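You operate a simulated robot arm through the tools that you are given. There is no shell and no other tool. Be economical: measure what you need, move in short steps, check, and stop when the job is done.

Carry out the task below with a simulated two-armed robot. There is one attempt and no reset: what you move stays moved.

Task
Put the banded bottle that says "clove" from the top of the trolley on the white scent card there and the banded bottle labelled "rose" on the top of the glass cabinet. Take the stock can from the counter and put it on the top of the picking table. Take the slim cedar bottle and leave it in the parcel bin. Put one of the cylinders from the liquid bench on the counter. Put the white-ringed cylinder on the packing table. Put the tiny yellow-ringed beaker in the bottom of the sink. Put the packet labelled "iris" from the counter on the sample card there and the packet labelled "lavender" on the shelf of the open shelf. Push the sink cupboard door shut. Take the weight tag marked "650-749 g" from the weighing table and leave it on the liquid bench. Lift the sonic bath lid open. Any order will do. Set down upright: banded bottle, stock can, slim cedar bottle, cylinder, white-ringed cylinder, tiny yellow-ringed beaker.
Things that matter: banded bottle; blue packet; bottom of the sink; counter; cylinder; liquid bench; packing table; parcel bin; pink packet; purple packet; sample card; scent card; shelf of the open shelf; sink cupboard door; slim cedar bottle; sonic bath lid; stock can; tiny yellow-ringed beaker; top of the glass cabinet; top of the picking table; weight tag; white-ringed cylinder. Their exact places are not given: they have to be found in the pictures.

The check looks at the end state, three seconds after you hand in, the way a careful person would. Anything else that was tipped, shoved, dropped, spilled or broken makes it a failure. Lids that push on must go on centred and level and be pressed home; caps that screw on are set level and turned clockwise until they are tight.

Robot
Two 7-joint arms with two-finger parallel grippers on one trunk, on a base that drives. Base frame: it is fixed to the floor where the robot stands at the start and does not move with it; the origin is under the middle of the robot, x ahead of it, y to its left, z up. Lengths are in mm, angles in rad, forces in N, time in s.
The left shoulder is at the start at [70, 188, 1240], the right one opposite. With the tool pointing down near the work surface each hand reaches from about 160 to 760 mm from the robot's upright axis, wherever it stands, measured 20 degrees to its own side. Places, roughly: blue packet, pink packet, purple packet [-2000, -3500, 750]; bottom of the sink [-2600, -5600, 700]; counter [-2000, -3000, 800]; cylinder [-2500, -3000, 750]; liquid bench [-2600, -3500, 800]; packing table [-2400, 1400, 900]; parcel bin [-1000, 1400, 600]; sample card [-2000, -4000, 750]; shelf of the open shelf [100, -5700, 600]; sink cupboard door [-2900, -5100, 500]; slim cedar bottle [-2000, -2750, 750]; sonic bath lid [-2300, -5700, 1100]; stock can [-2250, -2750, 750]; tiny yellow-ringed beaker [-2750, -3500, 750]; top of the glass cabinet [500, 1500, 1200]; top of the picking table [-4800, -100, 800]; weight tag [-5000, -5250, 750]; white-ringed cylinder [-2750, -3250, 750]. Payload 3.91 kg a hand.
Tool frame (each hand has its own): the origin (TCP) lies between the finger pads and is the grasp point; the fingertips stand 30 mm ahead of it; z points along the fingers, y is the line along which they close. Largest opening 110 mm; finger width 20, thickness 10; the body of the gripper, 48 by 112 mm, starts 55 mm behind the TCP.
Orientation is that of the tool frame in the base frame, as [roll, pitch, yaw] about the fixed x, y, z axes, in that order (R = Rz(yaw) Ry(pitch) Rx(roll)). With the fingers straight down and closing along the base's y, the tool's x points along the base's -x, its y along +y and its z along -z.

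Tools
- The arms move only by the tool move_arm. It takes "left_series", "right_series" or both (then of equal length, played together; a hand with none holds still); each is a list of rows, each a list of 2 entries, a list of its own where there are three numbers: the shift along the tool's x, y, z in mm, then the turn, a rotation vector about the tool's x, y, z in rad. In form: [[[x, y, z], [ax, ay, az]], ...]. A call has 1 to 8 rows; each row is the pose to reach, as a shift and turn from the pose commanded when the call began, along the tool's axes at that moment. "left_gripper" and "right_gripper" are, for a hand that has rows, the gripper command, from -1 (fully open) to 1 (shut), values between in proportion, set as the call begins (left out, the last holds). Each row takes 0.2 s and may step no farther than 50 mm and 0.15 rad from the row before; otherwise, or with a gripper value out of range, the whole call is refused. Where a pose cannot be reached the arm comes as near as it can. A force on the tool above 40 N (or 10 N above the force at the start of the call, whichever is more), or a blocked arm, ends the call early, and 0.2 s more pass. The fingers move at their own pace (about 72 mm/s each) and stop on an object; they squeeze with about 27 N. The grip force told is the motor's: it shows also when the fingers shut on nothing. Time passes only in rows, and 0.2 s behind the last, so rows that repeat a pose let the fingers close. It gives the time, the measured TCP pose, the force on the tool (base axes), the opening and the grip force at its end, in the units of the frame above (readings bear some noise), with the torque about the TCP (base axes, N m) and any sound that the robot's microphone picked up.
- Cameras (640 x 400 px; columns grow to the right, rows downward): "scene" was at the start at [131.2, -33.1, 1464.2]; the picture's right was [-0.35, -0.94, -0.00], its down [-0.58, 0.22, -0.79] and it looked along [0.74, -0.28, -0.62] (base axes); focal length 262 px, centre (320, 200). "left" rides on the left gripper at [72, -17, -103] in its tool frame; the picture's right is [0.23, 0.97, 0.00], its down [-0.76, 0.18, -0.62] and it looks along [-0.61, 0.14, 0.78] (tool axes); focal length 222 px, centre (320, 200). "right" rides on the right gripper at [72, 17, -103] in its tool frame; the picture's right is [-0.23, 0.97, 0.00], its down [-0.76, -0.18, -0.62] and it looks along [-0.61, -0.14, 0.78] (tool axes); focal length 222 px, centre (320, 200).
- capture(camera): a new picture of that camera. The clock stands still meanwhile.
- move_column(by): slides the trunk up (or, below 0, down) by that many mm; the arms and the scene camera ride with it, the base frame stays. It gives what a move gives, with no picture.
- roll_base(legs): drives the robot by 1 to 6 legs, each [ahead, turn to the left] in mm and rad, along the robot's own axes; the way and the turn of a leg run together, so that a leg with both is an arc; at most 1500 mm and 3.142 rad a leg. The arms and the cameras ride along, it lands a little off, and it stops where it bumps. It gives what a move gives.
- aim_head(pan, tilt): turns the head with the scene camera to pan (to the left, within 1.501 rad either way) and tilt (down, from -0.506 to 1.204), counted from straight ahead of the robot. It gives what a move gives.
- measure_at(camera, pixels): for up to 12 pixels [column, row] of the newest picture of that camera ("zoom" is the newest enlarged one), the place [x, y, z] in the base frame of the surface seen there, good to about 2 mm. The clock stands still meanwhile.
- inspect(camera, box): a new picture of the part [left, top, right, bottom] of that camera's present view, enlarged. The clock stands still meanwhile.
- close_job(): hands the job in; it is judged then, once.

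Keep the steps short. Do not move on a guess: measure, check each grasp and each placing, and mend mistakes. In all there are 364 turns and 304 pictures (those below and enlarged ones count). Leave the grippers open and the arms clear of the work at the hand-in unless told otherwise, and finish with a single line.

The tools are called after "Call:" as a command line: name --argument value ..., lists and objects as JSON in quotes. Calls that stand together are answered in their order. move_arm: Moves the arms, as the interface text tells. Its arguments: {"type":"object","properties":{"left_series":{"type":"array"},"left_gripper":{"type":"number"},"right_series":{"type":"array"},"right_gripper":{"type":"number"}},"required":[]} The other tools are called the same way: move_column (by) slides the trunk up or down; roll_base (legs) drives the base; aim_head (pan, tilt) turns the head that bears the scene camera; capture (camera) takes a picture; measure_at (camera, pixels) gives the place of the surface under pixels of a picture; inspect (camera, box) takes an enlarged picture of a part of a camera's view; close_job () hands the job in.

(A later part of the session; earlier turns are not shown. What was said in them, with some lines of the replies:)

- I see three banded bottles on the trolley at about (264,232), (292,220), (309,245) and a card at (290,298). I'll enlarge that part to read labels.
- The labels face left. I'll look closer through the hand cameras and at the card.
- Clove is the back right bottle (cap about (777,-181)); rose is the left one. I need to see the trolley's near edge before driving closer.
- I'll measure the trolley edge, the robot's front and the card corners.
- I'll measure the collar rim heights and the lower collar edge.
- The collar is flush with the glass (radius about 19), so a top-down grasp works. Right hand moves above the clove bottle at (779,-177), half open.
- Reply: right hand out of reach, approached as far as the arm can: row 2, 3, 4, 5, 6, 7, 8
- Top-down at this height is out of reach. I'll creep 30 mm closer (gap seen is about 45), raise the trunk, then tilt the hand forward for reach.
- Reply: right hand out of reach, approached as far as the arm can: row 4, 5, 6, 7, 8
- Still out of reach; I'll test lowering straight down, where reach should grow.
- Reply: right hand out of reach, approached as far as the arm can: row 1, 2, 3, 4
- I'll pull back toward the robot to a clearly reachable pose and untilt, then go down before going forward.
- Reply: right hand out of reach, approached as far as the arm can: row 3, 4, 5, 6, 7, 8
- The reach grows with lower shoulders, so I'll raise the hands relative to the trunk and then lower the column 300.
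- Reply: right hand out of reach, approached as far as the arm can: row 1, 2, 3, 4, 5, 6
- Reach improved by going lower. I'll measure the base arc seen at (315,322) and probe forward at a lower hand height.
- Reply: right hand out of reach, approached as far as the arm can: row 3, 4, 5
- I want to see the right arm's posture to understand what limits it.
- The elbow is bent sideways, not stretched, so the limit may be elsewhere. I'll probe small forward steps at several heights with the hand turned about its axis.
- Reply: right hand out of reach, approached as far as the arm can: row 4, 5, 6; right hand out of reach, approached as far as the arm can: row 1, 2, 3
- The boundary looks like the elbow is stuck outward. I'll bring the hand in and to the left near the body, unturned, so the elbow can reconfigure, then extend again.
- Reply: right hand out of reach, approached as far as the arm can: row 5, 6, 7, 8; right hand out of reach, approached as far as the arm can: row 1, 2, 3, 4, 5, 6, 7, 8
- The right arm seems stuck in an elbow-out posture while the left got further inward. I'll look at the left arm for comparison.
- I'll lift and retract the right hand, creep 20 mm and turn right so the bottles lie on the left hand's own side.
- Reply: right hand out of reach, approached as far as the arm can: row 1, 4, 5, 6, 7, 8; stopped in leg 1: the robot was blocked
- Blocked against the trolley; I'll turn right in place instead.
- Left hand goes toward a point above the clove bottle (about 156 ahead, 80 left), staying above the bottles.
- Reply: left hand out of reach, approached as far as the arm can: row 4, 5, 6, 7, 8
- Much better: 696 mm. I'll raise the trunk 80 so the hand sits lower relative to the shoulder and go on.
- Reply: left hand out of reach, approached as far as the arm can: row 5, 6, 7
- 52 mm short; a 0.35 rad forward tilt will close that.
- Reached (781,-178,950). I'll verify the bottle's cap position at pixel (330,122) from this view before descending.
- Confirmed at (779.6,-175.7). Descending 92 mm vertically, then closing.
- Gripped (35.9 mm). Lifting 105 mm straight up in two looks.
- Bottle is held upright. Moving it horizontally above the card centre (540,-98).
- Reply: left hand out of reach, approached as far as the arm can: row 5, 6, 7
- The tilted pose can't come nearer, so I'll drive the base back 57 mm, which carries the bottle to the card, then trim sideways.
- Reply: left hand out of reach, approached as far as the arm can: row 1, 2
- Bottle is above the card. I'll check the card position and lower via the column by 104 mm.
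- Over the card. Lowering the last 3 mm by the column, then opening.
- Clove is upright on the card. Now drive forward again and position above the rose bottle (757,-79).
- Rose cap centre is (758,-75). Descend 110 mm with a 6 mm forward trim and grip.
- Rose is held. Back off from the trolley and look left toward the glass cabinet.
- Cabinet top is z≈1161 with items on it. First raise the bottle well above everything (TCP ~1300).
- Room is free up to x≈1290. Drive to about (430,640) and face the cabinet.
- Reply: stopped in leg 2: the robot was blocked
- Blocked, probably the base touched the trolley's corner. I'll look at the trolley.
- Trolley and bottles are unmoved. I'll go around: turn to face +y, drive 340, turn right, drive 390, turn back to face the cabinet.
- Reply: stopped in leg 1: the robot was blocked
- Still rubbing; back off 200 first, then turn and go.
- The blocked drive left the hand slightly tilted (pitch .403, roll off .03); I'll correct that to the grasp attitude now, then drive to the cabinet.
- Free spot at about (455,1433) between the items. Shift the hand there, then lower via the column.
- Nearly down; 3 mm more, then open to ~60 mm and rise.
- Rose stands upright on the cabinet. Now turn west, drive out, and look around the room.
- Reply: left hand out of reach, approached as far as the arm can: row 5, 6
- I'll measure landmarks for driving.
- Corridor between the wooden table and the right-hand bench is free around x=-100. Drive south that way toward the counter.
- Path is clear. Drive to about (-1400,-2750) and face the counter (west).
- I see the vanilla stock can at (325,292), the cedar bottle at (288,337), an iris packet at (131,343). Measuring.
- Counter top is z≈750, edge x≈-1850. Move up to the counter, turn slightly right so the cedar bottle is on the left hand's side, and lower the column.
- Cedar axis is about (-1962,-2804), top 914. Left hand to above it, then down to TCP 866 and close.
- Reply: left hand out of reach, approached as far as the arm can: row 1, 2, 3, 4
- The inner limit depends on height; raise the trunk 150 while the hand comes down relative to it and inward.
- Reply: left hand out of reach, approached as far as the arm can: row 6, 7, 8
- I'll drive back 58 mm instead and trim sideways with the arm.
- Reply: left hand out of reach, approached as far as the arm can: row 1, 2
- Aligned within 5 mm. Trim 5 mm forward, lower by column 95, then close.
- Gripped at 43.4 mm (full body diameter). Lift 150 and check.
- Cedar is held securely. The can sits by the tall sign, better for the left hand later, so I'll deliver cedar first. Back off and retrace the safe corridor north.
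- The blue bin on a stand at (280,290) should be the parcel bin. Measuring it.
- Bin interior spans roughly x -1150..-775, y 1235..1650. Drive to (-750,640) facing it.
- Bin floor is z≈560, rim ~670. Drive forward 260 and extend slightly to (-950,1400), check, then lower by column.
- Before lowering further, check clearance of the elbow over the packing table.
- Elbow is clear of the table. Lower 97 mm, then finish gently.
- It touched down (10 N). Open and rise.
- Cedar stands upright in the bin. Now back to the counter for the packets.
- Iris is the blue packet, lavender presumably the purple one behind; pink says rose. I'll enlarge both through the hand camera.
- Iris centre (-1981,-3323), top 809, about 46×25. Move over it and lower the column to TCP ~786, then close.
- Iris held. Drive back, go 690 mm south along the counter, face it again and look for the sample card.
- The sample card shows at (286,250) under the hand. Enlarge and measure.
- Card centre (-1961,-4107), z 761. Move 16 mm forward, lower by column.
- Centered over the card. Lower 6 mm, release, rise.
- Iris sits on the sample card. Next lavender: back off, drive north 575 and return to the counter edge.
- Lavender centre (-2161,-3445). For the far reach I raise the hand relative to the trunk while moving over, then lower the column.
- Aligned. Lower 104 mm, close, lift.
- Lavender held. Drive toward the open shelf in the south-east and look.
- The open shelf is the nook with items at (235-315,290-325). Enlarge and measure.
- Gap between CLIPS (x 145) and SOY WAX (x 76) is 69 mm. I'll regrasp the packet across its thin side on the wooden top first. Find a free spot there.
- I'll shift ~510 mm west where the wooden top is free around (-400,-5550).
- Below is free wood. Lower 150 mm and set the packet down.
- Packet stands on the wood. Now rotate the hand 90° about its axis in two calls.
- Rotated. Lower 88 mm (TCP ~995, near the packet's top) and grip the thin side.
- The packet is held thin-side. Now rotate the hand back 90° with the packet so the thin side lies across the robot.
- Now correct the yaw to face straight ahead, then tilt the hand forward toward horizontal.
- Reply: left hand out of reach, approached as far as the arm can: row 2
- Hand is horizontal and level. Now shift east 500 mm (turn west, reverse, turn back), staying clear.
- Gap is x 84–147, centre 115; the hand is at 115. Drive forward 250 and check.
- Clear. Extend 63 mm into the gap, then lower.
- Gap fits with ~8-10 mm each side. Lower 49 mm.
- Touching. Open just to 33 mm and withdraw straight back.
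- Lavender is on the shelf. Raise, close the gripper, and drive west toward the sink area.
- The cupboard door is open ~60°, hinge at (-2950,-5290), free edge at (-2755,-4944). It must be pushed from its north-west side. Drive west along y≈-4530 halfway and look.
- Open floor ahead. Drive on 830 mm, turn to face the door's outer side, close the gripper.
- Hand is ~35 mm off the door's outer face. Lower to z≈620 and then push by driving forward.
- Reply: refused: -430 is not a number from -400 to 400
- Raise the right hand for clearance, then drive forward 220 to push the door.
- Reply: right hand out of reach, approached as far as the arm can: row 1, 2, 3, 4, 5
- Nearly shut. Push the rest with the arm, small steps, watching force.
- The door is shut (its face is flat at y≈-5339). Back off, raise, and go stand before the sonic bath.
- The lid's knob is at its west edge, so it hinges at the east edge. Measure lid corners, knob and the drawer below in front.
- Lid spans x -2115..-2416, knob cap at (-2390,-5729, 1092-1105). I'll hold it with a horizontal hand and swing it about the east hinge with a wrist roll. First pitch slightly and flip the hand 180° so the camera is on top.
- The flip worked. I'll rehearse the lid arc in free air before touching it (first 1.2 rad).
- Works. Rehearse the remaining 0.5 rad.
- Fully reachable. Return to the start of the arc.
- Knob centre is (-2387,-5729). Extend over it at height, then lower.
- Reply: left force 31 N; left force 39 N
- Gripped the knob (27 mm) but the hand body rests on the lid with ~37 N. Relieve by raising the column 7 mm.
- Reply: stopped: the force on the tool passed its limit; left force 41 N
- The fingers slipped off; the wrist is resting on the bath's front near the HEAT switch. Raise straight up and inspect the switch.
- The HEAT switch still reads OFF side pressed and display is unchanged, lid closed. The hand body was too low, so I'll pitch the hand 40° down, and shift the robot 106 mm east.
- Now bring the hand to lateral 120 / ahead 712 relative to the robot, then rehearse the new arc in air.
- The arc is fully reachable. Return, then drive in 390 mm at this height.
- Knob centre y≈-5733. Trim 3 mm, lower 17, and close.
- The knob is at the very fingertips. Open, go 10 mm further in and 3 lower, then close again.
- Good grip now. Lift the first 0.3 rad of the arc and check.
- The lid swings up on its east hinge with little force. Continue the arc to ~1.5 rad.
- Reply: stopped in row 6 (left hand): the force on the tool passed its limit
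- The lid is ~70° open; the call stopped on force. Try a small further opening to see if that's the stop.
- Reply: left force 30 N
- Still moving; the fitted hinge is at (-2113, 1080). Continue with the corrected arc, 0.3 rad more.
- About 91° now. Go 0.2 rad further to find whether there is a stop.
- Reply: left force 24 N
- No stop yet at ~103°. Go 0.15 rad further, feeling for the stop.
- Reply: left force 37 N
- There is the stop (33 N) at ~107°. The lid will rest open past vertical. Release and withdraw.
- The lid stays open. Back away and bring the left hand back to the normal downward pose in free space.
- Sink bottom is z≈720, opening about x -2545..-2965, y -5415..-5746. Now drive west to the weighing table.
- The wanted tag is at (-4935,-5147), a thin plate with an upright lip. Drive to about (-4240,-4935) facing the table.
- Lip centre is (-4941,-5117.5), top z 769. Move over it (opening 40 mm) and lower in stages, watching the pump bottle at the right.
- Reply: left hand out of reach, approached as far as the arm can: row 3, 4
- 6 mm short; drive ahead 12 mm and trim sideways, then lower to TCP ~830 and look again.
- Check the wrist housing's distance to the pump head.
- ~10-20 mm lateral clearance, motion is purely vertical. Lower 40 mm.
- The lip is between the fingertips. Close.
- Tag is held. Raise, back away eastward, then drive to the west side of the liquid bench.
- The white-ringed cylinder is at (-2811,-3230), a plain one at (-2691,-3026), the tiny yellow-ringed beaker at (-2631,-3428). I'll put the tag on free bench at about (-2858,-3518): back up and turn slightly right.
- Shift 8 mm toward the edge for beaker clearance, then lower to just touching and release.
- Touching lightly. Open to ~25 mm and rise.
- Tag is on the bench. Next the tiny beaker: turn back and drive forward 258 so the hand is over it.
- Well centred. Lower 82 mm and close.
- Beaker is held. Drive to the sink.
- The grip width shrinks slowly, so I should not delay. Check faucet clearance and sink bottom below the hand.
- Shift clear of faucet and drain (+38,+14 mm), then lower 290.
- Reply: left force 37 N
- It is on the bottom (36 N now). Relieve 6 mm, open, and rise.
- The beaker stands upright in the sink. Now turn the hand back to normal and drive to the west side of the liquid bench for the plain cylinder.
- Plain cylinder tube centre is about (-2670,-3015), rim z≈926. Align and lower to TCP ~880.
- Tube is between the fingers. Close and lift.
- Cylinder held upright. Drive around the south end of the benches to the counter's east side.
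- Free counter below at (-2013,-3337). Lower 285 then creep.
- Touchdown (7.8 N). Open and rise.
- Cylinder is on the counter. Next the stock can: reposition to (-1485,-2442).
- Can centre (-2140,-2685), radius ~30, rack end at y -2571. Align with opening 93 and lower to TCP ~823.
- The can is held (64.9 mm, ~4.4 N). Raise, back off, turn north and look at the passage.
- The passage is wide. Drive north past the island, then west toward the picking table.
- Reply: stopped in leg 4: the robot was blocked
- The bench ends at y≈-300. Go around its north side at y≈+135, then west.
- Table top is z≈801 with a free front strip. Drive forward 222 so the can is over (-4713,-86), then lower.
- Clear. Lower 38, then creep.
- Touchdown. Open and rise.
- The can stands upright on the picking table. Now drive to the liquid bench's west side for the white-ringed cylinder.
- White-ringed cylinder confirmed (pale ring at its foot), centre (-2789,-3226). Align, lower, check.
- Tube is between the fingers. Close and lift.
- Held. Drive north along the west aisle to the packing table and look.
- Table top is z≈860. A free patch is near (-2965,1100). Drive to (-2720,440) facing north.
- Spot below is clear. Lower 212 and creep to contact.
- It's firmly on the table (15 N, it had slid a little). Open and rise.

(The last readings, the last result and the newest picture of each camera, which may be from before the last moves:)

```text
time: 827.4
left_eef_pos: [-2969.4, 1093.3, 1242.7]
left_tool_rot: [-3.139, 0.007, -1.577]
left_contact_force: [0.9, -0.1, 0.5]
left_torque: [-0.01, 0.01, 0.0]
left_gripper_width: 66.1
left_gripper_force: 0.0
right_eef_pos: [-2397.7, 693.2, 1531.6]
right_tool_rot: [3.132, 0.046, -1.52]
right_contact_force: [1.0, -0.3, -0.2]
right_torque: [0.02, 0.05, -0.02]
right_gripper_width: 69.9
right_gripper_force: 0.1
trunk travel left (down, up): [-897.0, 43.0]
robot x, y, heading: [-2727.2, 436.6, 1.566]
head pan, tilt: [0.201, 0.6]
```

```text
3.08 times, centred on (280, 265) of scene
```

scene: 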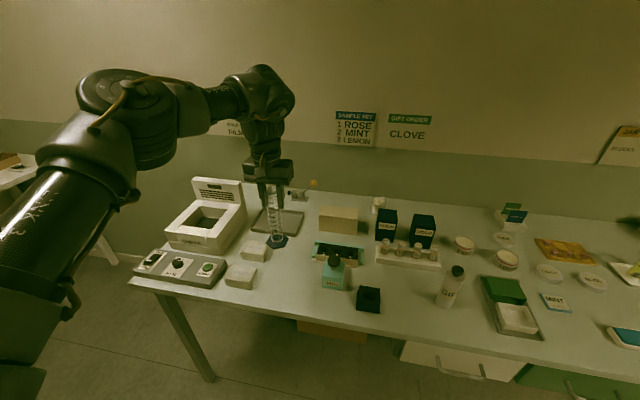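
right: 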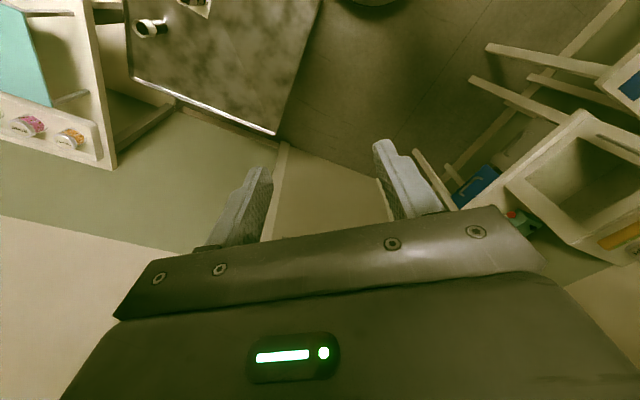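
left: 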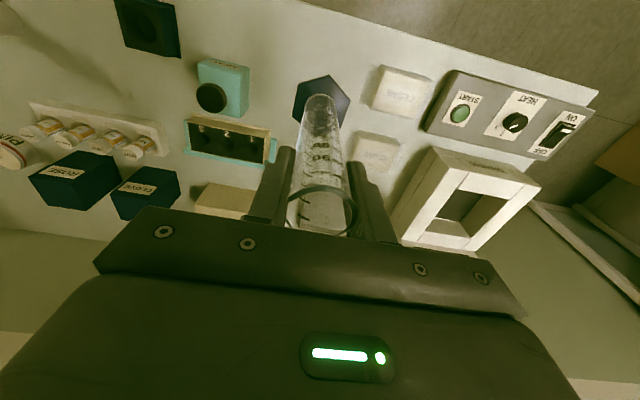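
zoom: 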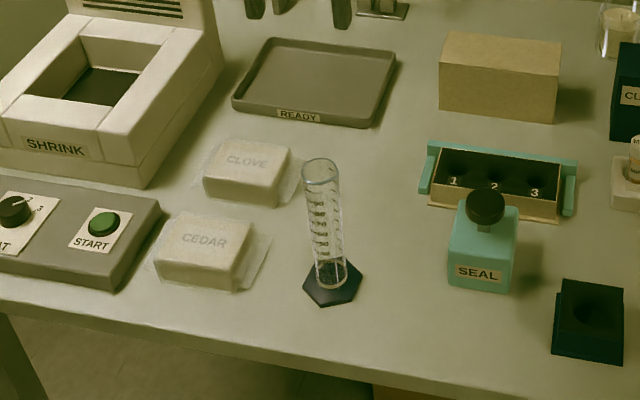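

The white-ringed cylinder stands upright on the packing table. Back away with grippers fully open, then hand in.

Call:
roll_base --legs '[[-300, 0]]'

Call:
move_arm --left_series '[[[0, 0, 0], [0, 0, 0]], [[0, 0, 0], [0, 0, 0]]]' --right_series '[[[0, 0, 0], [0, 0, 0]], [[0, 0, 0], [0, 0, 0]]]' --left_gripper -1 --right_gripper -1

Call:
capture --camera "scene"

```text
time: 829.4
left_eef_pos: [-2971.2, 800.9, 1241.0]
left_tool_rot: [-3.139, 0.006, -1.577]
left_contact_force: [0.1, -0.8, -0.8]
left_torque: [-0.02, -0.02, 0.01]
left_gripper_width: 66.0
left_gripper_force: 0.1
right_eef_pos: [-2398.9, 399.3, 1531.0]
right_tool_rot: [3.13, 0.045, -1.523]
right_contact_force: [0.1, 0.0, -0.4]
right_torque: [-0.03, 0.01, -0.03]
right_gripper_width: 70.2
right_gripper_force: 0.0
trunk travel left (down, up): [-897.0, 43.0]
robot x, y, heading: [-2727.5, 138.5, 1.564]
head pan, tilt: [0.201, 0.6]
```

```text
time: 830.0
left_eef_pos: [-2971.8, 800.1, 1242.1]
left_tool_rot: [-3.138, 0.007, -1.575]
left_contact_force: [0.9, 1.3, -0.4]
left_torque: [0.0, -0.02, 0.01]
left_gripper_width: 109.9
left_gripper_force: 0.1
right_eef_pos: [-2399.5, 398.2, 1530.3]
right_tool_rot: [3.128, 0.047, -1.522]
right_contact_force: [0.0, 0.1, -0.3]
right_torque: [-0.04, 0.0, 0.02]
right_gripper_width: 109.7
right_gripper_force: 0.1
trunk travel left (down, up): [-897.0, 43.0]
robot x, y, heading: [-2727.4, 136.7, 1.569]
head pan, tilt: [0.201, 0.6]
```

```text
71 pictures are left
```

scene: 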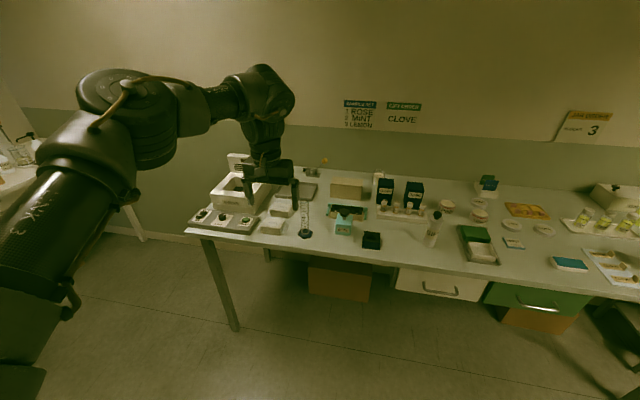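

All parts of the task are done and the arms are clear; handing in.

Call:
close_job

```text
The job is handed in.
```

All the tasks were carried out, each placing was checked in the pictures, and the job is handed in; along the way the base bumped the trolley and a bench and the hand pressed on the closed bath lid, with nothing seen moved or switched.
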